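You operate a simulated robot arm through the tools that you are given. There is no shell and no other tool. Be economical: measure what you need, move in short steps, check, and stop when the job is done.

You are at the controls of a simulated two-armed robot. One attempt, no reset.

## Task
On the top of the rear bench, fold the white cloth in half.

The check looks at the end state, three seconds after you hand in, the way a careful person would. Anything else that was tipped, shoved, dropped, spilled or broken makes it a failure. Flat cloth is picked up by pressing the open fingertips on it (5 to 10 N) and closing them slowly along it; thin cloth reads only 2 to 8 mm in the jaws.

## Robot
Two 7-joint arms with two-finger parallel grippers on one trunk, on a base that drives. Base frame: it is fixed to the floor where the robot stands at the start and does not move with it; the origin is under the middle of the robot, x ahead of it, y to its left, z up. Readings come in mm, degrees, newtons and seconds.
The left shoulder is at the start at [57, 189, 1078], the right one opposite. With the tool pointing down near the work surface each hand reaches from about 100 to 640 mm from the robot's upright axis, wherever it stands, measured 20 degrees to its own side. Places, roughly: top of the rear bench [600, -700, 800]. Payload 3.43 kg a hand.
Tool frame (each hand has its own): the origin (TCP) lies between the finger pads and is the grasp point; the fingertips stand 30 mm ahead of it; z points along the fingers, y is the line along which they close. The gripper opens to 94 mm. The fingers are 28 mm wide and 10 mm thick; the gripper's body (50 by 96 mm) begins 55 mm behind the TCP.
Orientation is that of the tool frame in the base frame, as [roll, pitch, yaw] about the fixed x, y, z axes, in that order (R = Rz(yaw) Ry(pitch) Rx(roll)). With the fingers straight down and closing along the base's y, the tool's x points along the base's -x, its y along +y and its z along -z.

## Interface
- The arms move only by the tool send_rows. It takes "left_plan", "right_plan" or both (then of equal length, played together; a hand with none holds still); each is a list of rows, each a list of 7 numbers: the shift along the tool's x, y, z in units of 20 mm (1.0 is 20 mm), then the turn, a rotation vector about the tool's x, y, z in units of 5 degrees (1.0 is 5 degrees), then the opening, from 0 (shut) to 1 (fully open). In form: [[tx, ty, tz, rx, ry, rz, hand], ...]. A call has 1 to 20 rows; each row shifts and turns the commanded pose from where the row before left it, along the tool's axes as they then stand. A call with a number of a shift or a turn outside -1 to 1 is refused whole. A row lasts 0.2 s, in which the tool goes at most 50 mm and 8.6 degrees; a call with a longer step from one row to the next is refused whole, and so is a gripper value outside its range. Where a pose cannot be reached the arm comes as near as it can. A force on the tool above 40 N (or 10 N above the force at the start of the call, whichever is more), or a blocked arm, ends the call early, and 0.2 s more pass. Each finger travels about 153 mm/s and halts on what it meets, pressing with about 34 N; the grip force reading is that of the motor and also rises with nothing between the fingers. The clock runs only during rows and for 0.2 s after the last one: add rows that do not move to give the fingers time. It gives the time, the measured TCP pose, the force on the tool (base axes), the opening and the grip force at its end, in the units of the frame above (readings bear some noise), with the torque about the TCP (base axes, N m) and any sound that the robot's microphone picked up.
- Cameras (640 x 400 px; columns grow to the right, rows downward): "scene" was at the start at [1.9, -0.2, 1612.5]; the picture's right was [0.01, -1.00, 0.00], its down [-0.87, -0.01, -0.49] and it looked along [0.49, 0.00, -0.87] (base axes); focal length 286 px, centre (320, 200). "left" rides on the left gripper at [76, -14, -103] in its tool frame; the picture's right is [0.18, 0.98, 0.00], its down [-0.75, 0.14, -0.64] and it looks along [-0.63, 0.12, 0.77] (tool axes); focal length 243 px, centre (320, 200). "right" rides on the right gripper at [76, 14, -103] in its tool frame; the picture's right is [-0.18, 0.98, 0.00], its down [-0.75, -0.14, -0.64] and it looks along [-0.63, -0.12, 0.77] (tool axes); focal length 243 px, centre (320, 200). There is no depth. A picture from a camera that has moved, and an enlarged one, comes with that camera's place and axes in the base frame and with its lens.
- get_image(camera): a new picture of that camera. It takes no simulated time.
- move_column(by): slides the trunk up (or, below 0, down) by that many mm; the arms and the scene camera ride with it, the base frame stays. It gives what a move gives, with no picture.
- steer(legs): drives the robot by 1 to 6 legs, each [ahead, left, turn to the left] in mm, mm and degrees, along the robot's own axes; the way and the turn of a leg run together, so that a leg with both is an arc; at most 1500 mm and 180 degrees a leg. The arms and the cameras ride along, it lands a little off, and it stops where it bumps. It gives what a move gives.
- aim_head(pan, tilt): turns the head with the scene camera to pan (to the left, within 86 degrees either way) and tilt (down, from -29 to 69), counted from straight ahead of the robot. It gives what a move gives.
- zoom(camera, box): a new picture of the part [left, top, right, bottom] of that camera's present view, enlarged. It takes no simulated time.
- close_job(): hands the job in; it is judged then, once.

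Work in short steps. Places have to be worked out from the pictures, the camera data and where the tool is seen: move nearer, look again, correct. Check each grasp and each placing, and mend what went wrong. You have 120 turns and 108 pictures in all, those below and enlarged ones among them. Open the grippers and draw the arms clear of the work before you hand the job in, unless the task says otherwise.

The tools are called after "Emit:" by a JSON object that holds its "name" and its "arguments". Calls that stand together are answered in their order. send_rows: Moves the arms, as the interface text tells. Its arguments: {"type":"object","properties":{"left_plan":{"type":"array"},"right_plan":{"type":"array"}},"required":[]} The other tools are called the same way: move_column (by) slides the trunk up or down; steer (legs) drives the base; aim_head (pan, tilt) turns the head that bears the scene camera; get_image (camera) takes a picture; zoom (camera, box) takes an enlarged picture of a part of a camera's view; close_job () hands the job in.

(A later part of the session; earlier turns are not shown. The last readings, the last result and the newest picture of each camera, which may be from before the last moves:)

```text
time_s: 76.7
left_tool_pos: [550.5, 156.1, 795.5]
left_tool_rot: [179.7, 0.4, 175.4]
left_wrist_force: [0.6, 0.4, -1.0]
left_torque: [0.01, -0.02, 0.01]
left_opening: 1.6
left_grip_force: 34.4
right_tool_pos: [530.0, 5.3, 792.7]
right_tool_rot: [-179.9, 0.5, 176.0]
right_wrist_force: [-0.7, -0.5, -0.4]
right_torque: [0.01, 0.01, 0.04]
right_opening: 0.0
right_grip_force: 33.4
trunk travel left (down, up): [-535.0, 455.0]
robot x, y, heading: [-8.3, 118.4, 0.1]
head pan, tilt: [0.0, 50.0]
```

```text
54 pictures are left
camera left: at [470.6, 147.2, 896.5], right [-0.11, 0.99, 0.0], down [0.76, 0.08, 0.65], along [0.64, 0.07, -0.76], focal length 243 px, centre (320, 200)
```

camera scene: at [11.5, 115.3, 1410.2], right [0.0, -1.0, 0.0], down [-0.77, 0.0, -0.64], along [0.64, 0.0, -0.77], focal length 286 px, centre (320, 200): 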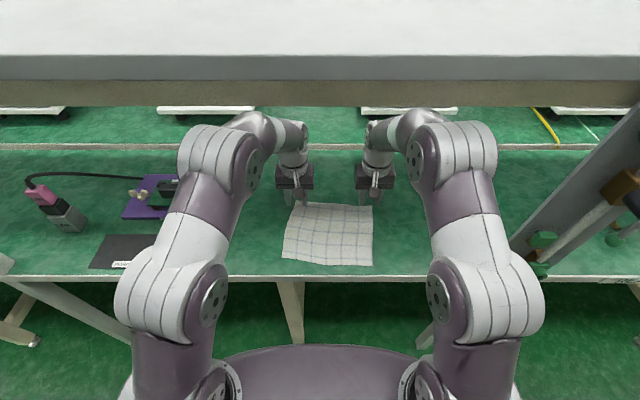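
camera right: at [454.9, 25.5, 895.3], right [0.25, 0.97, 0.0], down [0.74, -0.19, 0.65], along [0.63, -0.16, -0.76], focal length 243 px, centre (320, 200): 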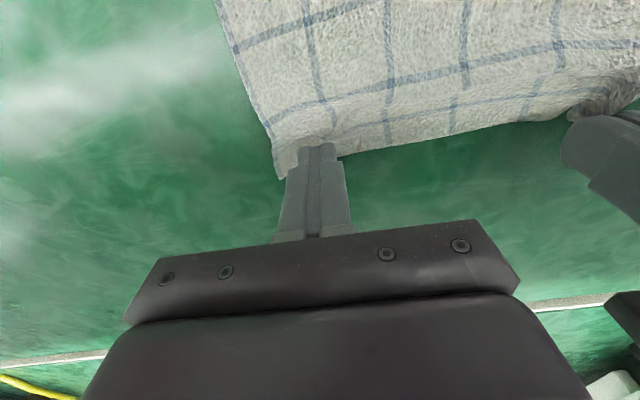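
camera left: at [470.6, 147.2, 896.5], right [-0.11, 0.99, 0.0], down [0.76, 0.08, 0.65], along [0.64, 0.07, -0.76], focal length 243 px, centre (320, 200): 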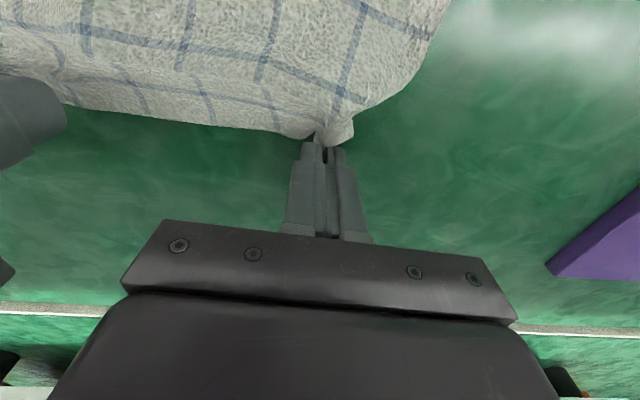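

Left really holds its corner; right does not. I lower left back to rest, and re-press right with a wider 45 mm opening but lighter force (~5 N).

Emit:
{"name": "send_rows", "arguments": {"left_plan": [[0, 0, 0.3, 0, 0, 0, 0], [0, 0, 0.3, 0, 0, 0, 0], [0, 0, 0, 0, 0, 0, 0], [0, 0, 0, 0, 0, 0, 0], [0, 0, 0, 0, 0, 0, 0]], "right_plan": [[0, 0, 0, 0, 0, 0, 0.48], [0, 0, 0, 0, 0, 0, 0.48], [0, 0, 0.4, 0, 0, 0, 0.48], [0, 0, 0.13, 0, 0, 0, 0.48], [0, 0, 0, 0, 0, 0, 0.48]]}}

Emit:
{"name": "zoom", "arguments": {"camera": "right", "box": [200, 60, 440, 210]}}

```text
time_s: 77.9
left_tool_pos: [550.4, 155.7, 781.7]
left_tool_rot: [179.7, 0.3, 175.4]
left_wrist_force: [-0.8, 0.2, -0.6]
left_torque: [-0.01, 0.0, -0.06]
left_opening: 1.9
left_grip_force: 34.0
right_tool_pos: [530.1, 5.7, 784.1]
right_tool_rot: [-179.8, 0.8, 176.0]
right_wrist_force: [1.0, 0.9, -1.3]
right_torque: [0.01, 0.0, 0.0]
right_opening: 45.2
right_grip_force: 0.1
trunk travel left (down, up): [-535.0, 455.0]
robot x, y, heading: [-4.9, 115.0, 0.1]
head pan, tilt: [0.0, 50.0]
```

```text
2.67 times, centred on (320, 135) of right
camera zoom: at [455.3, 25.5, 886.1], right [0.25, 0.97, 0.0], down [0.73, -0.19, 0.65], along [0.63, -0.16, -0.76], focal length 647 px, centre (320, 373)
```

zoom: 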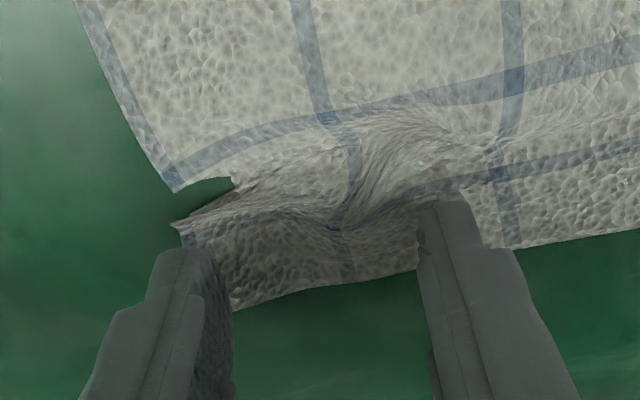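

The outer finger is still at the corner; I shift 10 mm inward while hovering, then lower to light contact.

Emit:
{"name": "send_rows", "arguments": {"right_plan": [[0, 0.5, 0, 0, 0, 0, 0.48], [0, 0, 0.12, 0, 0, 0, 0.48], [0, 0, 0.06, 0, 0, 0, 0.48], [0, 0, 0, 0, 0, 0, 0.48]]}}

Emit:
{"name": "zoom", "arguments": {"camera": "right", "box": [200, 60, 440, 210]}}

```text
time_s: 78.9
left_tool_pos: [549.4, 156.5, 784.7]
left_tool_rot: [179.7, 0.5, 175.5]
left_wrist_force: [0.1, 0.2, -0.2]
left_torque: [0.01, -0.01, -0.01]
left_opening: 1.6
left_grip_force: 33.9
right_tool_pos: [531.8, 16.1, 780.9]
right_tool_rot: [-180.0, 0.9, 176.0]
right_wrist_force: [-2.0, 0.6, 9.5]
right_torque: [-0.02, 0.16, -0.05]
right_opening: 45.2
right_grip_force: 0.1
trunk travel left (down, up): [-535.0, 455.0]
robot x, y, heading: [-4.6, 118.7, 0.1]
head pan, tilt: [0.0, 50.0]
```

```text
2.67 times, centred on (320, 135) of right
camera zoom: at [456.1, 36.6, 883.3], right [0.25, 0.97, 0.0], down [0.73, -0.19, 0.65], along [0.63, -0.16, -0.76], focal length 647 px, centre (320, 373)
```

zoom: 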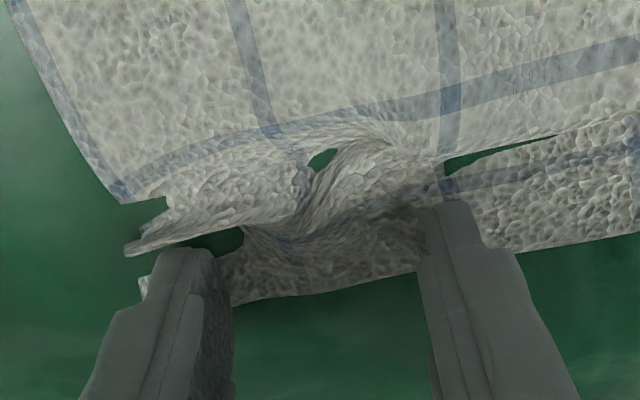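

Both fingers on cloth at 9.5 N with a wrinkle already between. Close, easing up slightly as it closes.

Emit:
{"name": "send_rows", "arguments": {"right_plan": [[0, 0, 0, 0, 0, 0, 0.44], [0, 0, 0, 0, 0, 0, 0.4], [0, 0, 0, 0, 0, 0, 0.36], [0, 0, -0.01, 0, 0, 0, 0.32], [0, 0, -0.01, 0, 0, 0, 0.28], [0, 0, -0.01, 0, 0, 0, 0.24], [0, 0, -0.01, 0, 0, 0, 0.2], [0, 0, -0.01, 0, 0, 0, 0.16], [0, 0, -0.01, 0, 0, 0, 0.12], [0, 0, -0.01, 0, 0, 0, 0.08], [0, 0, 0, 0, 0, 0, 0.04], [0, 0, 0, 0, 0, 0, 0], [0, 0, 0, 0, 0, 0, 0], [0, 0, 0, 0, 0, 0, 0]]}}

Emit:
{"name": "zoom", "arguments": {"camera": "right", "box": [200, 60, 440, 210]}}

```text
time_s: 81.9
left_tool_pos: [550.3, 154.0, 784.2]
left_tool_rot: [179.7, 0.4, 175.4]
left_wrist_force: [-1.0, -19.3, 0.2]
left_torque: [-0.61, -0.01, 0.27]
left_opening: 1.8
left_grip_force: 34.2
right_tool_pos: [531.8, 16.1, 783.2]
right_tool_rot: [180.0, 0.6, 176.0]
right_wrist_force: [-0.4, 18.6, -0.4]
right_torque: [0.6, -0.01, 0.01]
right_opening: 2.3
right_grip_force: 33.2
trunk travel left (down, up): [-535.0, 455.0]
robot x, y, heading: [-4.6, 115.1, 0.5]
head pan, tilt: [0.0, 50.0]
```

```text
2.67 times, centred on (320, 135) of right
camera zoom: at [456.0, 36.0, 884.5], right [0.25, 0.97, 0.0], down [0.73, -0.19, 0.65], along [0.63, -0.16, -0.76], focal length 647 px, centre (320, 373)
```

zoom: 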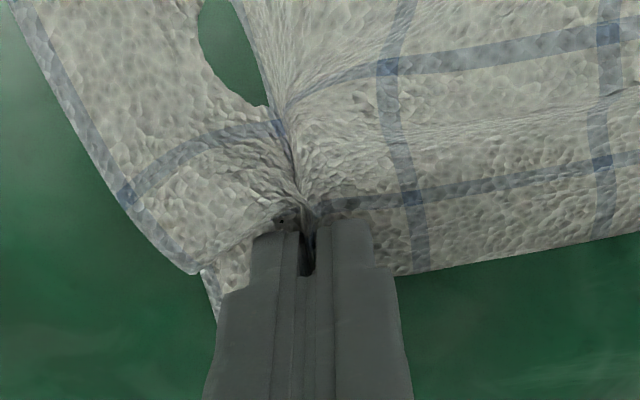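

Both hands now hold cloth (1.8 and 2.3 mm), with a 19 N stretch between them that I ease. I lift along an arc to z≈825, staying in the arm region known to clear the shelf.

Emit:
{"name": "send_rows", "arguments": {"left_plan": [[0, -0.15, -0.3, 0, 0, 0, 0], [0.2, 0, -0.5, 0, 0, 0, 0], [0.4, 0, -0.5, 0, 0, 0, 0], [0.6, 0, -0.5, 0, 0, 0, 0], [0.8, 0, -0.3, 0, 0, 0, 0], [0, 0, 0, 0, 0, 0, 0]], "right_plan": [[0, 0.15, -0.3, 0, 0, 0, 0], [0.2, 0, -0.5, 0, 0, 0, 0], [0.4, 0, -0.5, 0, 0, 0, 0], [0.6, 0, -0.5, 0, 0, 0, 0], [0.8, 0, -0.3, 0, 0, 0, 0], [0, 0, 0, 0, 0, 0, 0]]}}

Emit:
{"name": "get_image", "arguments": {"camera": "scene"}}

Emit:
{"name": "get_image", "arguments": {"camera": "right"}}

```text
time_s: 83.3
left_tool_pos: [509.2, 156.6, 826.1]
left_tool_rot: [179.6, 0.5, 175.4]
left_wrist_force: [0.4, -5.6, -0.6]
left_torque: [-0.15, 0.02, 0.08]
left_opening: 1.6
left_grip_force: 34.2
right_tool_pos: [492.3, 20.7, 822.7]
right_tool_rot: [-179.8, 0.7, 175.9]
right_wrist_force: [-0.3, 5.9, 0.5]
right_torque: [0.19, 0.01, 0.02]
right_opening: 1.9
right_grip_force: 33.8
trunk travel left (down, up): [-535.0, 455.0]
robot x, y, heading: [-4.4, 113.1, 0.2]
head pan, tilt: [0.0, 50.0]
```

```text
50 pictures are left
camera scene: at [12.5, 115.2, 1410.2], right [0.0, -1.0, 0.0], down [-0.77, 0.0, -0.64], along [0.64, 0.0, -0.77], focal length 286 px, centre (320, 200)
```

scene: 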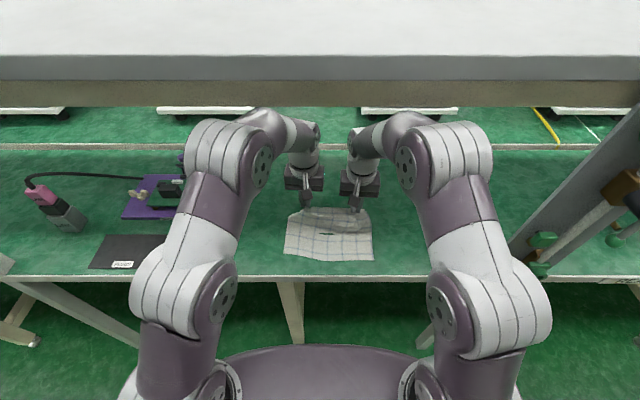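

```text
49 pictures are left
camera right: at [417.3, 41.0, 925.3], right [0.25, 0.97, 0.0], down [0.73, -0.19, 0.65], along [0.63, -0.16, -0.76], focal length 243 px, centre (320, 200)
```

right: 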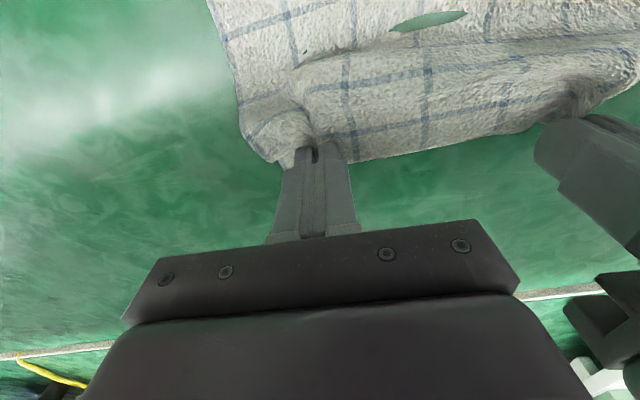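

Both corners are lifted. Now I back the base 60 mm (which carries the edge toward me and takes the elbows away from the shelf), then lift further and begin tilting the fingers forward.

Emit:
{"name": "steer", "arguments": {"legs": [[-60, 6, 0]]}}

Emit:
{"name": "send_rows", "arguments": {"left_plan": [[0.3, -0.05, -0.4, 0, 0, 0, 0], [0.3, 0, -0.4, 0, 0, 0, 0], [0.3, 0, -0.4, 0, 0, 0, 0], [0, 0, 0, 0, 0, 0, 0]], "right_plan": [[0.3, 0.05, -0.4, 0, 0, 0, 0], [0.3, 0, -0.4, 0, 0, 0, 0], [0.3, 0, -0.4, 0, 0, 0, 0], [0, 0, 0, 0, 0, 0, 0]]}}

Emit:
{"name": "get_image", "arguments": {"camera": "scene"}}

Emit:
{"name": "get_image", "arguments": {"camera": "left"}}

```text
time_s: 84.3
left_tool_pos: [446.8, 161.6, 827.9]
left_tool_rot: [179.7, 0.5, 175.4]
left_wrist_force: [-0.7, -5.4, -0.8]
left_torque: [-0.19, -0.05, 0.12]
left_opening: 1.6
left_grip_force: 33.8
right_tool_pos: [431.0, 27.3, 824.2]
right_tool_rot: [180.0, 0.7, 176.0]
right_wrist_force: [-0.1, 5.3, -0.4]
right_torque: [0.16, 0.0, 0.0]
right_opening: 2.1
right_grip_force: 34.0
trunk travel left (down, up): [-535.0, 455.0]
robot x, y, heading: [-67.3, 121.5, 0.2]
head pan, tilt: [0.0, 50.0]
```

```text
time_s: 85.3
left_tool_pos: [430.3, 162.4, 850.8]
left_tool_rot: [179.8, 0.3, 175.4]
left_wrist_force: [-0.5, -3.7, 0.1]
left_torque: [-0.11, 0.04, 0.01]
left_opening: 1.7
left_grip_force: 34.1
right_tool_pos: [413.7, 29.0, 846.7]
right_tool_rot: [179.9, 0.7, 176.1]
right_wrist_force: [0.8, 3.8, 0.4]
right_torque: [0.1, 0.02, 0.03]
right_opening: 1.9
right_grip_force: 34.2
trunk travel left (down, up): [-535.0, 455.0]
robot x, y, heading: [-65.9, 121.8, 0.1]
head pan, tilt: [0.0, 50.0]
```

```text
48 pictures are left
camera scene: at [-48.3, 121.1, 1410.2], right [0.0, -1.0, 0.0], down [-0.77, 0.0, -0.64], along [0.64, 0.0, -0.77], focal length 286 px, centre (320, 200)
```

scene: 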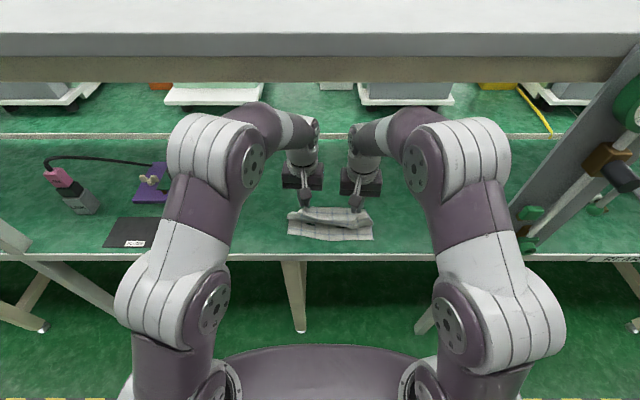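

```text
47 pictures are left
camera left: at [351.0, 154.2, 952.4], right [-0.11, 0.99, 0.0], down [0.76, 0.08, 0.65], along [0.64, 0.07, -0.76], focal length 243 px, centre (320, 200)
```

left: 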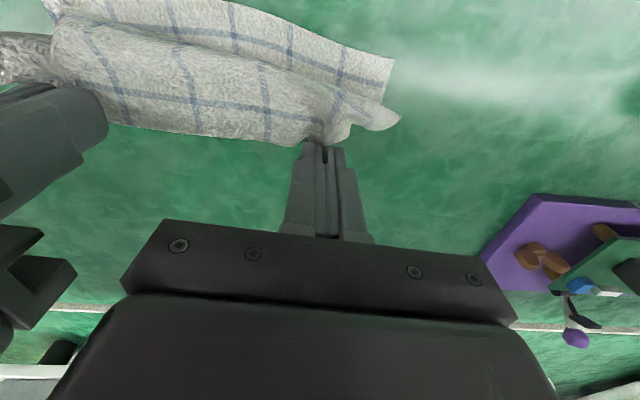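

Both held, but the held strip points toward me so the body bulges forward. I raise the edge further so the cloth hangs, then tilt the fingers forward ~40°.

Emit:
{"name": "send_rows", "arguments": {"left_plan": [[0.1, 0, -0.7, 0, 0, 0, 0], [0.1, 0, -0.7, 0, 0, 0, 0], [0.1, 0, -0.7, 0, 0, 0, 0], [0, 0, 0, 0, -0.8, 0, 0], [0, 0, 0, 0, -0.8, 0, 0], [0, 0, 0, 0, -0.8, 0, 0], [0, 0, 0, 0, -0.8, 0, 0], [0, 0, 0, 0, -0.8, 0, 0], [0, 0, 0, 0, -0.8, 0, 0], [0, 0, 0, 0, -0.8, 0, 0], [0, 0, 0, 0, -0.8, 0, 0], [0, 0, 0, 0, -0.8, 0, 0], [0, 0, 0, 0, -0.8, 0, 0]], "right_plan": [[0.1, 0, -0.7, 0, 0, 0, 0], [0.1, 0, -0.7, 0, 0, 0, 0], [0.1, 0, -0.7, 0, 0, 0, 0], [0, 0, 0, 0, -0.8, 0, 0], [0, 0, 0, 0, -0.8, 0, 0], [0, 0, 0, 0, -0.8, 0, 0], [0, 0, 0, 0, -0.8, 0, 0], [0, 0, 0, 0, -0.8, 0, 0], [0, 0, 0, 0, -0.8, 0, 0], [0, 0, 0, 0, -0.8, 0, 0], [0, 0, 0, 0, -0.8, 0, 0], [0, 0, 0, 0, -0.8, 0, 0], [0, 0, 0, 0, -0.8, 0, 0]]}}

Emit:
{"name": "get_image", "arguments": {"camera": "scene"}}

Emit:
{"name": "get_image", "arguments": {"camera": "left"}}

```text
time_s: 88.1
left_tool_pos: [414.8, 164.6, 882.6]
left_tool_rot: [179.6, 40.6, 175.1]
left_wrist_force: [0.6, -6.2, 0.2]
left_torque: [-0.22, -0.01, -0.04]
left_opening: 1.8
left_grip_force: 34.5
left hand out of reach, approached as far as the arm can: row 2, 3
right_tool_pos: [405.8, 30.6, 889.4]
right_tool_rot: [179.9, 40.8, 176.0]
right_wrist_force: [-1.0, 7.4, -0.2]
right_torque: [0.16, 0.01, 0.15]
right_opening: 1.7
right_grip_force: 34.4
trunk travel left (down, up): [-535.0, 455.0]
robot x, y, heading: [-65.6, 118.9, 0.5]
head pan, tilt: [0.0, 50.0]
```

```text
46 pictures are left
camera scene: at [-50.0, 121.3, 1410.3], right [0.0, -1.0, 0.0], down [-0.77, 0.0, -0.64], along [0.64, 0.0, -0.77], focal length 286 px, centre (320, 200)
```

scene: 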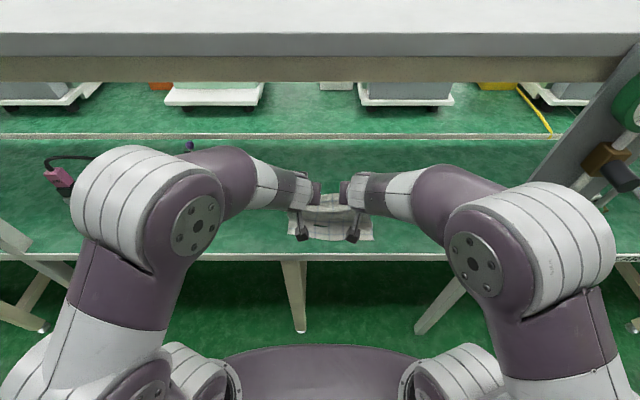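

```text
45 pictures are left
camera left: at [288.7, 160.9, 910.4], right [-0.06, 0.99, -0.11], down [0.17, 0.12, 0.98], along [0.98, 0.04, -0.17], focal length 243 px, centre (320, 200)
```

left: 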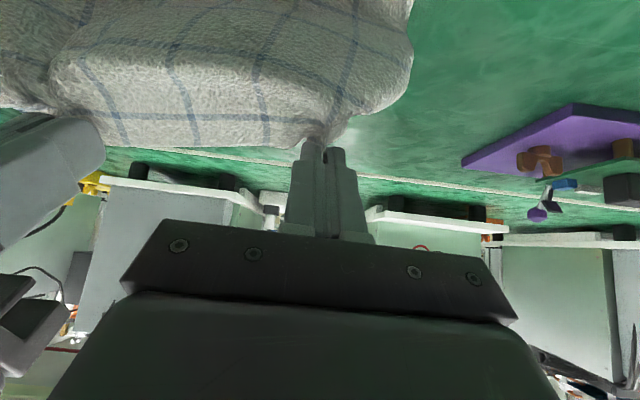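

The cloth hangs from the tips with the body below. Next I bring the edge down and toward me along an arc, first half.

Emit:
{"name": "send_rows", "arguments": {"left_plan": [[0.74, 0.06, 0.19, 0, 0, 0, 0], [0.74, 0.06, 0.19, 0, 0, 0, 0], [0.74, 0.06, 0.19, 0, 0, 0, 0], [0.74, 0.06, 0.19, 0, 0, 0, 0], [0, 0, 0, 0, 0, 0, 0]], "right_plan": [[0.74, 0.06, 0.19, 0, 0, 0, 0], [0.74, 0.06, 0.19, 0, 0, 0, 0], [0.74, 0.06, 0.19, 0, 0, 0, 0], [0.74, 0.06, 0.19, 0, 0, 0, 0], [0, 0, 0, 0, 0, 0, 0]]}}

Emit:
{"name": "zoom", "arguments": {"camera": "scene", "box": [250, 160, 410, 260]}}

Emit:
{"name": "get_image", "arguments": {"camera": "right"}}

```text
time_s: 89.3
left_tool_pos: [381.6, 172.9, 831.7]
left_tool_rot: [179.6, 40.4, 175.1]
left_wrist_force: [0.7, -11.7, 0.9]
left_torque: [-0.37, -0.03, -0.1]
left_opening: 1.7
left_grip_force: 33.8
right_tool_pos: [372.1, 37.0, 837.2]
right_tool_rot: [-180.0, 40.7, 176.1]
right_wrist_force: [-1.1, 12.2, -1.1]
right_torque: [0.26, 0.06, 0.22]
right_opening: 2.4
right_grip_force: 34.2
trunk travel left (down, up): [-535.0, 455.0]
robot x, y, heading: [-70.6, 121.2, 0.1]
head pan, tilt: [0.0, 50.0]
```

```text
4.00 times, centred on (330, 210) of scene
camera zoom: at [-48.9, 121.2, 1410.2], right [0.0, -1.0, 0.0], down [-0.77, 0.0, -0.64], along [0.64, 0.0, -0.77], focal length 1144 px, centre (280, 160)
```

zoom: 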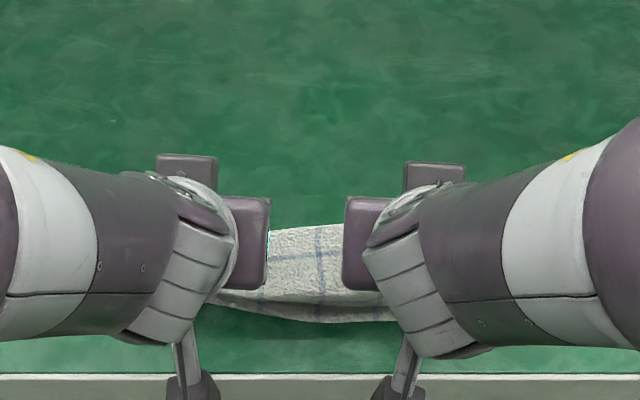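

```text
43 pictures are left
camera right: at [249.7, 59.9, 866.2], right [0.21, 0.97, 0.12], down [0.14, -0.15, 0.98], along [0.97, -0.19, -0.17], focal length 243 px, centre (320, 200)
```

right: 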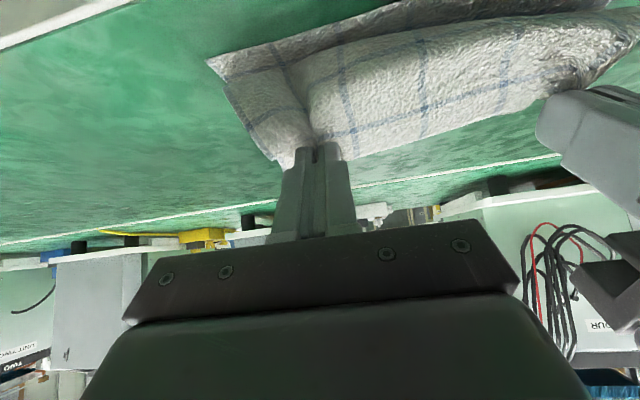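

I zoom into the right view to see how the layers run.

Emit:
{"name": "zoom", "arguments": {"camera": "right", "box": [190, 0, 430, 180]}}

Emit:
{"name": "zoom", "arguments": {"camera": "left", "box": [160, 0, 460, 180]}}

```text
2.22 times, centred on (310, 90) of right
camera zoom: at [249.7, 59.9, 866.2], right [0.21, 0.97, 0.12], down [0.14, -0.15, 0.98], along [0.97, -0.19, -0.17], focal length 539 px, centre (342, 444)
```

zoom: 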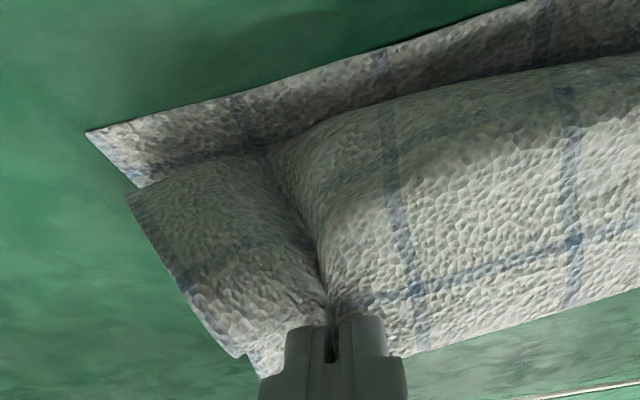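

```text
2.13 times, centred on (310, 90) of left
camera zoom: at [254.0, 169.0, 860.5], right [-0.06, 0.99, -0.11], down [0.17, 0.12, 0.98], along [0.98, 0.04, -0.17], focal length 518 px, centre (341, 435)
```

zoom: 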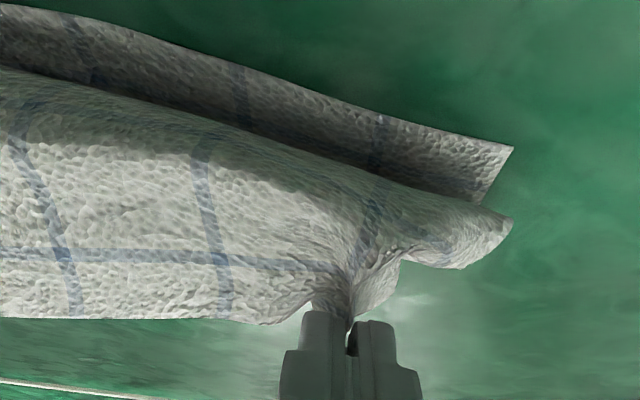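

The body leaves the fingers toward me and curls beneath to the fold, so the held strip needs more rotation. I tilt another 35° here in the air and check.

Emit:
{"name": "send_rows", "arguments": {"left_plan": [[0, 0, 0, 0, -0.9, 0, 0], [0, 0, 0, 0, -0.9, 0, 0], [0, 0, 0, 0, -0.9, 0, 0], [0, 0, 0, 0, -0.9, 0, 0], [0, 0, 0, 0, -0.9, 0, 0], [0, 0, 0, 0, -0.9, 0, 0], [0, 0, 0, 0, -0.9, 0, 0], [0, 0, 0, 0, -0.9, 0, 0], [0, 0, 0, 0, 0, 0, 0]], "right_plan": [[0, 0, 0, 0, -0.9, 0, 0], [0, 0, 0, 0, -0.9, 0, 0], [0, 0, 0, 0, -0.9, 0, 0], [0, 0, 0, 0, -0.9, 0, 0], [0, 0, 0, 0, -0.9, 0, 0], [0, 0, 0, 0, -0.9, 0, 0], [0, 0, 0, 0, -0.9, 0, 0], [0, 0, 0, 0, -0.9, 0, 0], [0, 0, 0, 0, 0, 0, 0]]}}

Emit:
{"name": "get_image", "arguments": {"camera": "scene"}}

Emit:
{"name": "get_image", "arguments": {"camera": "left"}}

Emit:
{"name": "get_image", "arguments": {"camera": "right"}}

```text
time_s: 91.3
left_tool_pos: [410.1, 163.2, 832.8]
left_tool_rot: [178.6, 76.0, 174.1]
left_wrist_force: [0.9, -0.1, -0.2]
left_torque: [-0.01, -0.01, 0.0]
left_opening: 1.6
left_grip_force: 33.9
left hand out of reach, approached as far as the arm can: row 7, 8
right_tool_pos: [425.2, 47.6, 847.7]
right_tool_rot: [-179.8, 76.4, 176.3]
right_wrist_force: [-1.2, -0.3, 1.1]
right_torque: [0.07, -0.01, 0.01]
right_opening: 2.0
right_grip_force: 33.7
right hand out of reach, approached as far as the arm can: row 7, 8
trunk travel left (down, up): [-535.0, 455.0]
robot x, y, heading: [-67.5, 122.5, 0.4]
head pan, tilt: [0.0, 50.0]
```

```text
40 pictures are left
camera scene: at [-49.4, 121.2, 1410.3], right [0.0, -1.0, 0.0], down [-0.77, 0.0, -0.64], along [0.64, 0.0, -0.77], focal length 286 px, centre (320, 200)
```

scene: 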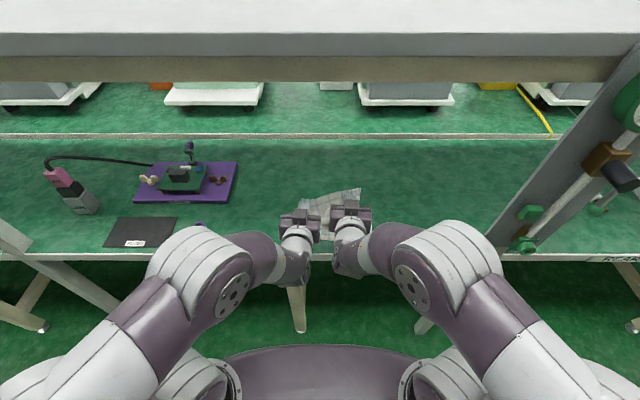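

```text
39 pictures are left
camera left: at [290.0, 159.0, 781.9], right [0.03, 0.98, -0.17], down [-0.43, 0.17, 0.89], along [0.9, 0.04, 0.43], focal length 243 px, centre (320, 200)
```

left: 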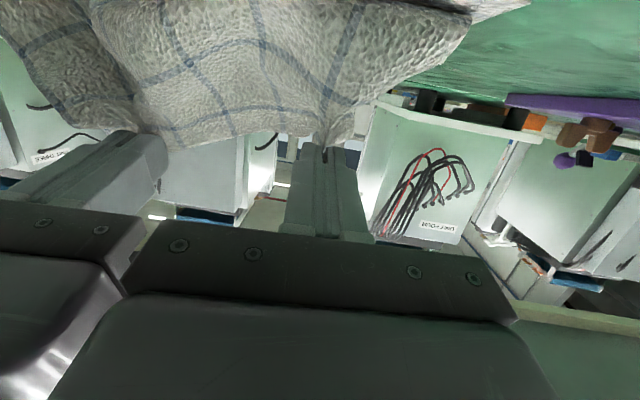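

```text
38 pictures are left
camera right: at [309.5, 69.5, 798.9], right [0.11, 0.98, 0.18], down [-0.46, -0.11, 0.88], along [0.88, -0.18, 0.43], focal length 243 px, centre (320, 200)
```

right: 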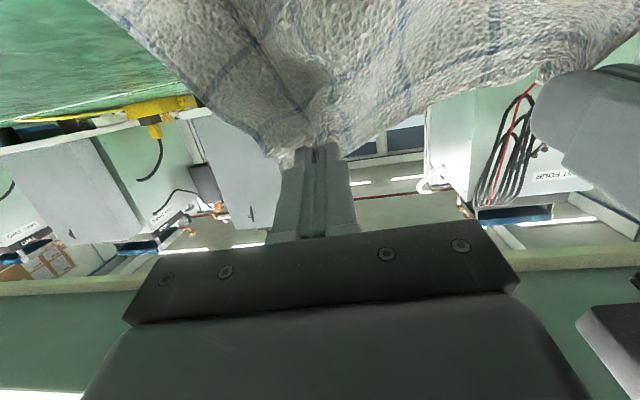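

The strip now hangs nearly vertical (76° tilt) with the cloth straight below. The arms are at their near limit, so I use column and base: down 20, back 60 with a check of the readings.

Emit:
{"name": "move_column", "arguments": {"by": -20}}

Emit:
{"name": "steer", "arguments": {"legs": [[-58, 0, 0]]}}

Emit:
{"name": "get_image", "arguments": {"camera": "scene"}}

Emit:
{"name": "get_image", "arguments": {"camera": "left"}}

```text
time_s: 91.9
left_tool_pos: [410.1, 163.5, 811.6]
left_tool_rot: [178.7, 75.9, 174.1]
left_wrist_force: [-0.1, -0.6, 0.5]
left_torque: [-0.01, 0.01, 0.02]
left_opening: 1.9
left_grip_force: 33.5
right_tool_pos: [425.1, 46.5, 828.7]
right_tool_rot: [-179.9, 76.4, 176.2]
right_wrist_force: [0.8, 0.1, 0.5]
right_torque: [0.01, 0.0, 0.02]
right_opening: 2.0
right_grip_force: 34.0
trunk travel left (down, up): [-515.0, 475.0]
robot x, y, heading: [-66.8, 124.1, 0.1]
head pan, tilt: [0.0, 50.0]
```

```text
time_s: 92.9
left_tool_pos: [349.8, 162.9, 811.8]
left_tool_rot: [178.7, 76.0, 174.0]
left_wrist_force: [0.0, -0.2, 1.3]
left_torque: [0.03, -0.01, 0.03]
left_opening: 1.8
left_grip_force: 33.7
right_tool_pos: [364.8, 46.1, 828.0]
right_tool_rot: [-179.8, 76.5, 176.1]
right_wrist_force: [-0.1, -0.4, -0.1]
right_torque: [0.0, 0.02, -0.02]
right_opening: 2.0
right_grip_force: 34.3
trunk travel left (down, up): [-515.0, 475.0]
robot x, y, heading: [-126.1, 123.7, 0.1]
head pan, tilt: [0.0, 50.0]
```

```text
37 pictures are left
camera scene: at [-110.3, 121.0, 1390.3], right [0.0, -1.0, 0.0], down [-0.77, 0.0, -0.64], along [0.64, 0.0, -0.77], focal length 286 px, centre (320, 200)
```

scene: 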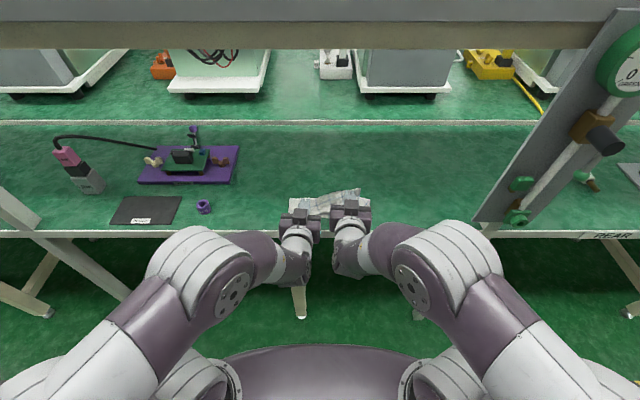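

```text
36 pictures are left
camera left: at [229.9, 158.6, 762.6], right [0.04, 0.98, -0.17], down [-0.43, 0.17, 0.89], along [0.9, 0.04, 0.43], focal length 243 px, centre (320, 200)
```

left: 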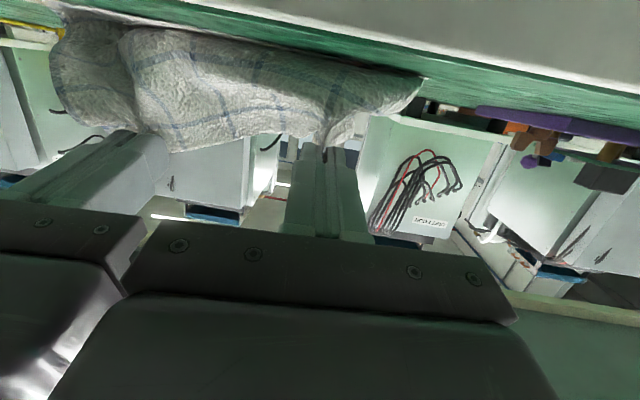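

Left tip ≈(379, z805), right ≈(394, z821). I lower the trunk 28 mm, then spread the hands slightly and bring the right one back and down to match.

Emit:
{"name": "move_column", "arguments": {"by": -28}}

Emit:
{"name": "send_rows", "arguments": {"left_plan": [[0, 0.2, 0, 0, 0, 0, 0], [0, 0.2, 0, 0, 0, 0, 0], [0, 0, 0, 0, 0, 0, 0]], "right_plan": [[0.4, -0.25, -0.21, 0, 0, 0, 0], [0.4, -0.25, -0.21, 0, 0, 0, 0], [0, 0, 0, 0, 0, 0, 0]]}}

Emit:
{"name": "get_image", "arguments": {"camera": "left"}}

Emit:
{"name": "get_image", "arguments": {"camera": "right"}}

```text
time_s: 93.6
left_tool_pos: [350.8, 162.3, 783.4]
left_tool_rot: [178.6, 76.0, 174.2]
left_wrist_force: [-0.1, 0.6, 1.1]
left_torque: [0.02, -0.02, -0.02]
left_opening: 1.6
left_grip_force: 34.2
right_tool_pos: [365.5, 46.0, 800.6]
right_tool_rot: [-179.9, 76.4, 176.1]
right_wrist_force: [0.0, 0.3, 0.4]
right_torque: [0.02, 0.0, 0.02]
right_opening: 2.2
right_grip_force: 34.0
trunk travel left (down, up): [-487.0, 503.0]
robot x, y, heading: [-126.9, 122.5, 0.1]
head pan, tilt: [0.0, 50.0]
```

```text
time_s: 94.4
left_tool_pos: [353.2, 170.1, 784.4]
left_tool_rot: [178.8, 75.9, 174.3]
left_wrist_force: [1.2, -1.2, 0.5]
left_torque: [-0.01, -0.01, 0.01]
left_opening: 1.8
left_grip_force: 34.5
right_tool_pos: [364.9, 38.9, 786.3]
right_tool_rot: [-179.9, 75.9, 176.2]
right_wrist_force: [-1.0, 1.8, 2.1]
right_torque: [0.02, -0.05, 0.01]
right_opening: 1.8
right_grip_force: 33.2
right hand out of reach, approached as far as the arm can: row 1, 2
trunk travel left (down, up): [-487.0, 503.0]
robot x, y, heading: [-126.7, 125.8, 0.2]
head pan, tilt: [0.0, 50.0]
```

```text
35 pictures are left
camera left: at [232.3, 166.2, 735.4], right [0.04, 0.98, -0.17], down [-0.43, 0.17, 0.89], along [0.9, 0.04, 0.43], focal length 243 px, centre (320, 200)
```

left: 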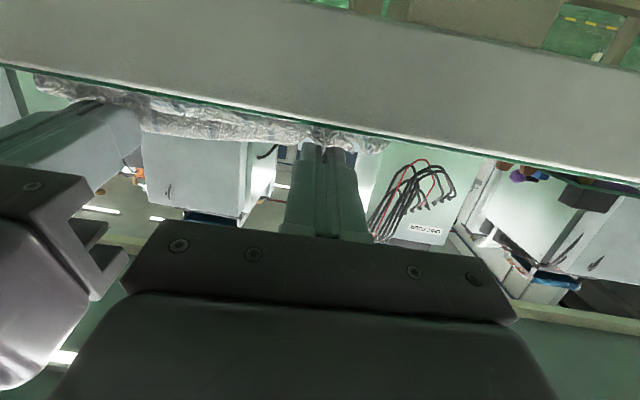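

```text
34 pictures are left
camera right: at [248.5, 61.9, 738.0], right [0.11, 0.98, 0.18], down [-0.45, -0.11, 0.89], along [0.89, -0.18, 0.42], focal length 243 px, centre (320, 200)
```

right: 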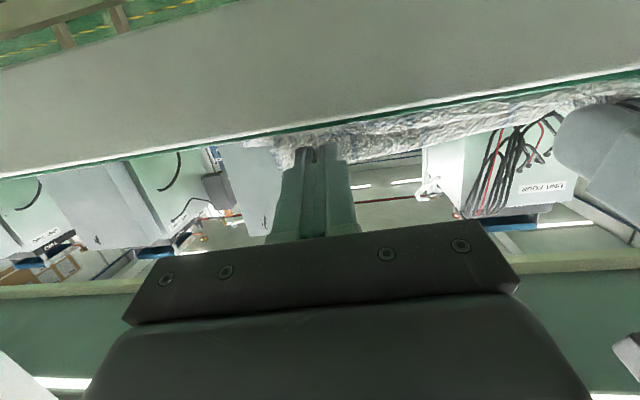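

Both tips are ~25 mm above the bench with cloth beneath. Right tip is at x≈394, desired ≈376; left ≈382. I back the base 16 mm and move the left hand forward 12 mm to compensate.

Emit:
{"name": "steer", "arguments": {"legs": [[-16, 0, 0]]}}

Emit:
{"name": "send_rows", "arguments": {"left_plan": [[-0.07, 0, 0.29, 0, 0, 0, 0], [-0.07, 0, 0.29, 0, 0, 0, 0], [0, 0, 0, 0, 0, 0, 0]]}}

Emit:
{"name": "move_column", "arguments": {"by": -8}}

Emit:
{"name": "get_image", "arguments": {"camera": "scene"}}

```text
time_s: 95.2
left_tool_pos: [336.6, 170.7, 783.6]
left_tool_rot: [178.7, 75.9, 174.1]
left_wrist_force: [0.2, -0.2, 1.0]
left_torque: [0.01, -0.02, 0.01]
left_opening: 1.6
left_grip_force: 33.8
right_tool_pos: [347.7, 38.1, 786.9]
right_tool_rot: [-179.8, 75.9, 176.2]
right_wrist_force: [0.0, -0.3, 0.5]
right_torque: [-0.01, 0.04, 0.03]
right_opening: 2.2
right_grip_force: 34.4
trunk travel left (down, up): [-487.0, 503.0]
robot x, y, heading: [-139.2, 118.4, 0.1]
head pan, tilt: [0.0, 50.0]
```

```text
time_s: 96.0
left_tool_pos: [349.6, 169.1, 784.6]
left_tool_rot: [178.7, 75.7, 174.2]
left_wrist_force: [-0.5, -0.2, -0.5]
left_torque: [0.02, -0.01, 0.01]
left_opening: 1.8
left_grip_force: 33.6
right_tool_pos: [348.0, 38.4, 786.5]
right_tool_rot: [-179.8, 75.9, 176.1]
right_wrist_force: [0.3, -0.5, -0.1]
right_torque: [-0.03, 0.01, 0.0]
right_opening: 2.0
right_grip_force: 34.4
trunk travel left (down, up): [-487.0, 503.0]
robot x, y, heading: [-143.0, 120.2, 0.0]
head pan, tilt: [0.0, 50.0]
```

```text
time_s: 96.6
left_tool_pos: [348.0, 169.1, 779.2]
left_tool_rot: [179.0, 76.3, 174.5]
left_wrist_force: [-0.6, 2.7, 17.3]
left_torque: [0.08, -0.32, 0.06]
left_opening: 1.5
left_grip_force: 33.9
right_tool_pos: [348.3, 39.9, 779.6]
right_tool_rot: [-179.9, 76.0, 176.2]
right_wrist_force: [-0.7, -1.5, 2.9]
right_torque: [0.04, -0.03, 0.01]
right_opening: 2.3
right_grip_force: 33.8
trunk travel left (down, up): [-479.0, 511.0]
robot x, y, heading: [-138.5, 120.1, 0.1]
head pan, tilt: [0.0, 50.0]
```

```text
33 pictures are left
camera scene: at [-126.0, 121.2, 1354.6], right [0.0, -1.0, 0.0], down [-0.77, 0.0, -0.64], along [0.64, 0.0, -0.77], focal length 286 px, centre (320, 200)
```

scene: 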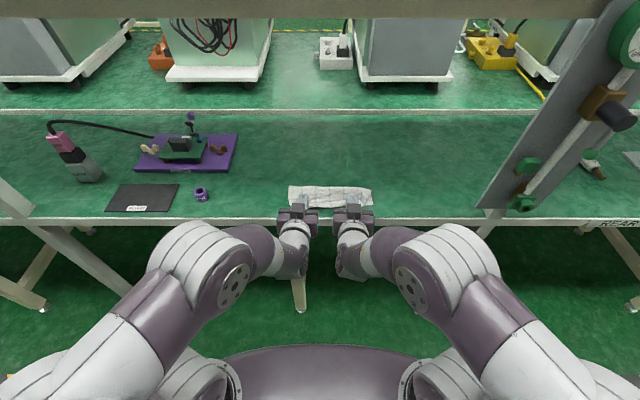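

Left tip has touched down (17 N). I open the fingers gently and look before withdrawing.

Emit:
{"name": "send_rows", "arguments": {"left_plan": [[0, 0, 0, 0, 0, 0, 0.08], [0, 0, 0, 0, 0, 0, 0.16], [0, 0, 0, 0, 0, 0, 0.22], [0, 0, 0, 0, 0, 0, 0.22]], "right_plan": [[0, 0, 0, 0, 0, 0, 0.08], [0, 0, 0, 0, 0, 0, 0.16], [0, 0, 0, 0, 0, 0, 0.22], [0, 0, 0, 0, 0, 0, 0.22]]}}

Emit:
{"name": "zoom", "arguments": {"camera": "scene", "box": [250, 160, 410, 260]}}

```text
time_s: 97.6
left_tool_pos: [348.8, 170.1, 775.9]
left_tool_rot: [178.7, 75.8, 174.2]
left_wrist_force: [0.4, -0.7, 0.1]
left_torque: [0.01, 0.01, -0.02]
left_opening: 20.7
left_grip_force: 0.0
right_tool_pos: [349.2, 39.2, 777.6]
right_tool_rot: [-179.8, 75.8, 176.2]
right_wrist_force: [0.0, -0.6, -0.4]
right_torque: [0.04, 0.01, 0.01]
right_opening: 20.6
right_grip_force: 0.0
trunk travel left (down, up): [-479.0, 511.0]
robot x, y, heading: [-141.8, 121.1, 0.2]
head pan, tilt: [0.0, 50.0]
```

```text
4.00 times, centred on (330, 210) of scene
camera zoom: at [-123.9, 121.0, 1354.2], right [0.0, -1.0, 0.0], down [-0.77, 0.0, -0.64], along [0.64, 0.0, -0.77], focal length 1144 px, centre (280, 160)
```

zoom: 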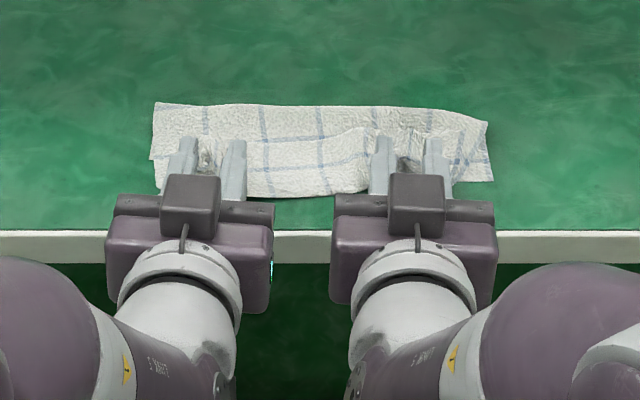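

It looks folded well. I raise 15 mm and back away 120 mm to clear the cloth.

Emit:
{"name": "move_column", "arguments": {"by": 15}}

Emit:
{"name": "steer", "arguments": {"legs": [[-120, 0, 0]]}}

Emit:
{"name": "zoom", "arguments": {"camera": "scene", "box": [250, 110, 410, 210]}}

```text
time_s: 98.2
left_tool_pos: [348.0, 169.5, 791.5]
left_tool_rot: [178.7, 75.9, 174.1]
left_wrist_force: [0.6, -0.1, -0.7]
left_torque: [-0.02, -0.03, -0.01]
left_opening: 20.7
left_grip_force: 0.0
right_tool_pos: [348.6, 38.7, 793.4]
right_tool_rot: [-179.9, 75.8, 176.3]
right_wrist_force: [0.2, 0.2, 0.4]
right_torque: [0.03, 0.02, 0.0]
right_opening: 20.9
right_grip_force: 0.0
trunk travel left (down, up): [-494.0, 496.0]
robot x, y, heading: [-143.1, 119.7, -0.1]
head pan, tilt: [0.0, 50.0]
```

```text
time_s: 99.5
left_tool_pos: [227.8, 167.8, 791.6]
left_tool_rot: [178.7, 75.9, 174.0]
left_wrist_force: [0.5, 0.3, 0.2]
left_torque: [-0.02, 0.0, -0.01]
left_opening: 20.9
left_grip_force: 0.0
right_tool_pos: [225.6, 37.3, 794.0]
right_tool_rot: [-179.8, 75.9, 176.1]
right_wrist_force: [-0.8, -0.2, 0.4]
right_torque: [0.04, 0.0, -0.05]
right_opening: 20.7
right_grip_force: 0.0
trunk travel left (down, up): [-494.0, 496.0]
robot x, y, heading: [-262.4, 124.5, -0.1]
head pan, tilt: [0.0, 50.0]
```

```text
4.00 times, centred on (330, 160) of scene
camera zoom: at [-247.1, 120.8, 1369.3], right [0.0, -1.0, 0.0], down [-0.77, 0.0, -0.64], along [0.64, 0.0, -0.77], focal length 1144 px, centre (280, 360)
```

zoom: 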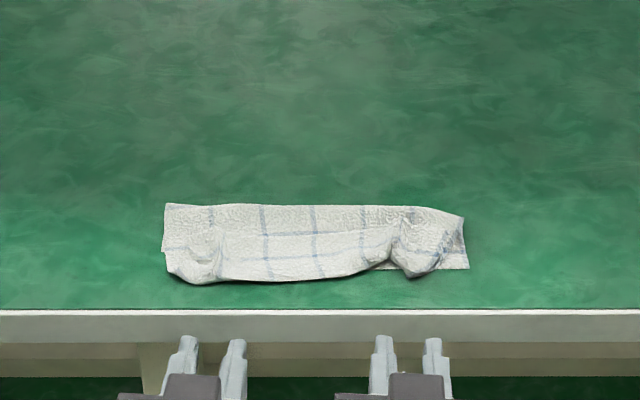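

Folded, with both pinched spots still curled up. I raise the trunk 60 mm and turn the fingers back down, clear of the bench, to then look closely and smooth it.

Emit:
{"name": "move_column", "arguments": {"by": 60}}

Emit:
{"name": "send_rows", "arguments": {"left_plan": [[0, 0, 0, 0, 1, 0, 0.22], [0, 0, 0, 0, 1, 0, 0.22], [0, 0, 0, 0, 1, 0, 0.22], [0, 0, 0, 0, 1, 0, 0.22], [0, 0, 0, 0, 1, 0, 0.22], [0, 0, 0, 0, 1, 0, 0.22], [0, 0, 0, 0, 1, 0, 0.22], [0, 0, 0, 0, 1, 0, 0.22], [0, 0, 0, 0, 1, 0, 0.22], [0, 0, 0, 0, 1, 0, 0.22], [0, 0, 0, 0, 1, 0, 0.22], [0, 0, 0, 0, 1, 0, 0.22], [0, 0, 0, 0, 1, 0, 0.22], [0, 0, 0, 0, 1, 0, 0.22], [0, 0, 0, 0, 1, 0, 0.22]], "right_plan": [[0, 0, 0, 0, 1, 0, 0.22], [0, 0, 0, 0, 1, 0, 0.22], [0, 0, 0, 0, 1, 0, 0.22], [0, 0, 0, 0, 1, 0, 0.22], [0, 0, 0, 0, 1, 0, 0.22], [0, 0, 0, 0, 1, 0, 0.22], [0, 0, 0, 0, 1, 0, 0.22], [0, 0, 0, 0, 1, 0, 0.22], [0, 0, 0, 0, 1, 0, 0.22], [0, 0, 0, 0, 1, 0, 0.22], [0, 0, 0, 0, 1, 0, 0.22], [0, 0, 0, 0, 1, 0, 0.22], [0, 0, 0, 0, 1, 0, 0.22], [0, 0, 0, 0, 1, 0, 0.22], [0, 0, 0, 0, 1, 0, 0.22]]}}

Emit:
{"name": "get_image", "arguments": {"camera": "scene"}}

Emit:
{"name": "get_image", "arguments": {"camera": "left"}}

Emit:
{"name": "get_image", "arguments": {"camera": "right"}}

```text
time_s: 100.5
left_tool_pos: [228.4, 168.3, 851.8]
left_tool_rot: [178.7, 75.9, 173.9]
left_wrist_force: [-0.3, 0.2, 0.0]
left_torque: [0.0, 0.04, 0.02]
left_opening: 20.8
left_grip_force: 0.0
right_tool_pos: [226.4, 37.9, 853.8]
right_tool_rot: [-179.8, 75.8, 176.1]
right_wrist_force: [0.0, 0.0, -0.2]
right_torque: [-0.02, 0.01, 0.04]
right_opening: 20.7
right_grip_force: 0.1
trunk travel left (down, up): [-554.0, 436.0]
robot x, y, heading: [-261.5, 118.3, -0.1]
head pan, tilt: [0.0, 50.0]
```

```text
time_s: 103.7
left_tool_pos: [228.9, 166.7, 851.5]
left_tool_rot: [179.6, 0.8, 175.2]
left_wrist_force: [0.3, 0.3, 0.2]
left_torque: [0.02, -0.02, 0.02]
left_opening: 20.9
left_grip_force: 0.0
right_tool_pos: [228.0, 37.7, 852.0]
right_tool_rot: [-180.0, 0.7, 175.9]
right_wrist_force: [0.4, -0.1, -0.7]
right_torque: [0.0, -0.03, 0.0]
right_opening: 20.6
right_grip_force: 0.0
trunk travel left (down, up): [-554.0, 436.0]
robot x, y, heading: [-263.1, 122.9, -0.2]
head pan, tilt: [0.0, 50.0]
```

```text
30 pictures are left
camera scene: at [-244.3, 120.8, 1429.2], right [0.0, -1.0, 0.0], down [-0.77, 0.0, -0.64], along [0.64, 0.0, -0.77], focal length 286 px, centre (320, 200)
```

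scene: 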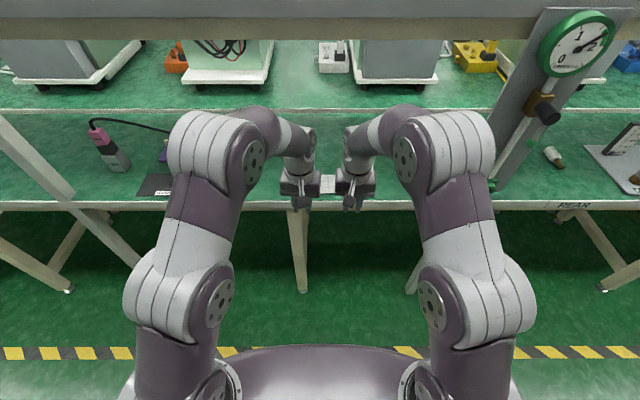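

```text
29 pictures are left
camera left: at [148.8, 159.8, 951.4], right [-0.1, 0.99, 0.0], down [0.75, 0.08, 0.65], along [0.65, 0.07, -0.76], focal length 243 px, centre (320, 200)
```

left: 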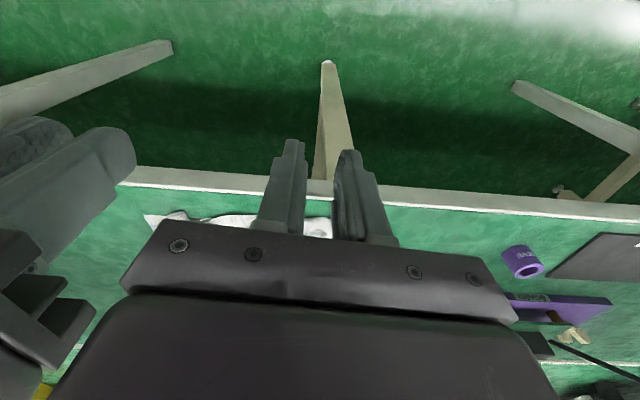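

```text
28 pictures are left
camera right: at [152.3, 57.5, 954.7], right [0.25, 0.97, 0.0], down [0.73, -0.19, 0.65], along [0.63, -0.16, -0.76], focal length 243 px, centre (320, 200)
```

right: 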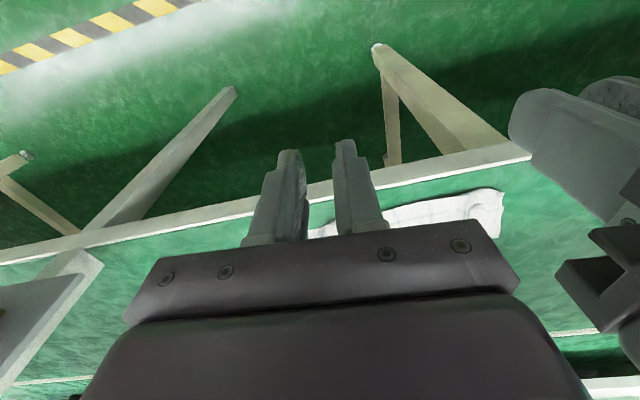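

The bench label reads "REAR", confirming the place. I spread the hands 60 mm apart each and drive 100 mm ahead to view the cloth from above.

Emit:
{"name": "send_rows", "arguments": {"left_plan": [[0, 1, 0, 0, 0, 0, 0], [0, 1, 0, 0, 0, 0, 0], [0, 1, 0, 0, 0, 0, 0]], "right_plan": [[0, -1, 0, 0, 0, 0, 0], [0, -1, 0, 0, 0, 0, 0], [0, -1, 0, 0, 0, 0, 0]]}}

Emit:
{"name": "steer", "arguments": {"legs": [[100, 0, 0]]}}

Emit:
{"name": "zoom", "arguments": {"camera": "scene", "box": [240, 140, 420, 252]}}

Emit:
{"name": "get_image", "arguments": {"camera": "left"}}

Emit:
{"name": "get_image", "arguments": {"camera": "right"}}

```text
time_s: 104.5
left_tool_pos: [232.7, 228.0, 850.0]
left_tool_rot: [179.7, 0.8, 175.2]
left_wrist_force: [1.0, 0.6, -0.3]
left_torque: [-0.03, 0.01, 0.0]
left_opening: 0.0
left_grip_force: 32.6
right_tool_pos: [222.4, -22.3, 851.1]
right_tool_rot: [-179.9, 0.8, 176.0]
right_wrist_force: [-0.2, -0.2, -0.3]
right_torque: [-0.01, -0.01, 0.03]
right_opening: 0.1
right_grip_force: 33.4
trunk travel left (down, up): [-554.0, 436.0]
robot x, y, heading: [-258.9, 123.3, -0.0]
head pan, tilt: [0.0, 50.0]
```

```text
time_s: 105.6
left_tool_pos: [331.9, 229.4, 849.9]
left_tool_rot: [179.7, 0.8, 175.3]
left_wrist_force: [0.4, -0.3, 0.2]
left_torque: [-0.01, 0.02, 0.02]
left_opening: 0.0
left_grip_force: 33.0
right_tool_pos: [323.8, -20.7, 850.6]
right_tool_rot: [-179.9, 0.8, 176.1]
right_wrist_force: [0.6, -0.4, -0.1]
right_torque: [0.02, 0.0, 0.0]
right_opening: 0.0
right_grip_force: 33.0
trunk travel left (down, up): [-554.0, 436.0]
robot x, y, heading: [-163.1, 120.0, -0.0]
head pan, tilt: [0.0, 50.0]
```

```text
3.56 times, centred on (330, 196) of scene
camera zoom: at [-144.0, 121.0, 1429.2], right [0.0, -1.0, 0.0], down [-0.77, 0.0, -0.64], along [0.64, 0.0, -0.77], focal length 1017 px, centre (284, 214)
```

zoom: 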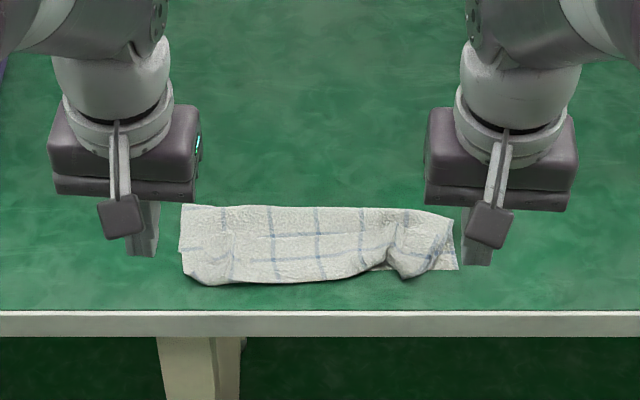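

```text
26 pictures are left
camera left: at [252.8, 221.3, 951.1], right [-0.1, 0.99, 0.0], down [0.75, 0.08, 0.65], along [0.65, 0.07, -0.76], focal length 243 px, centre (320, 200)
```

left: 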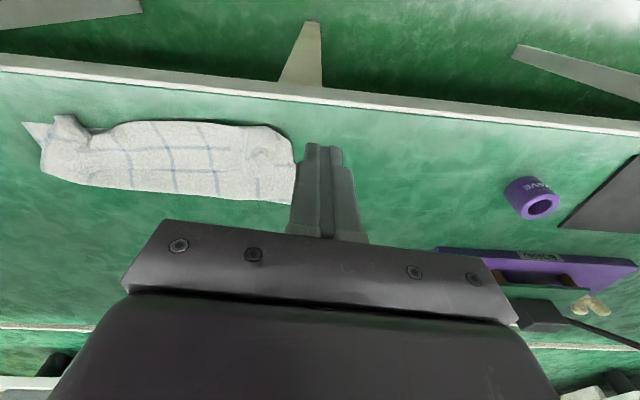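

```text
25 pictures are left
camera right: at [248.3, -0.5, 953.5], right [0.25, 0.97, 0.0], down [0.73, -0.19, 0.65], along [0.63, -0.16, -0.76], focal length 243 px, centre (320, 200)
```

right: 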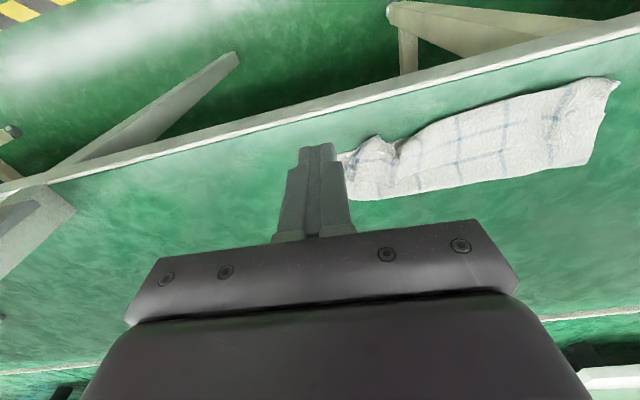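

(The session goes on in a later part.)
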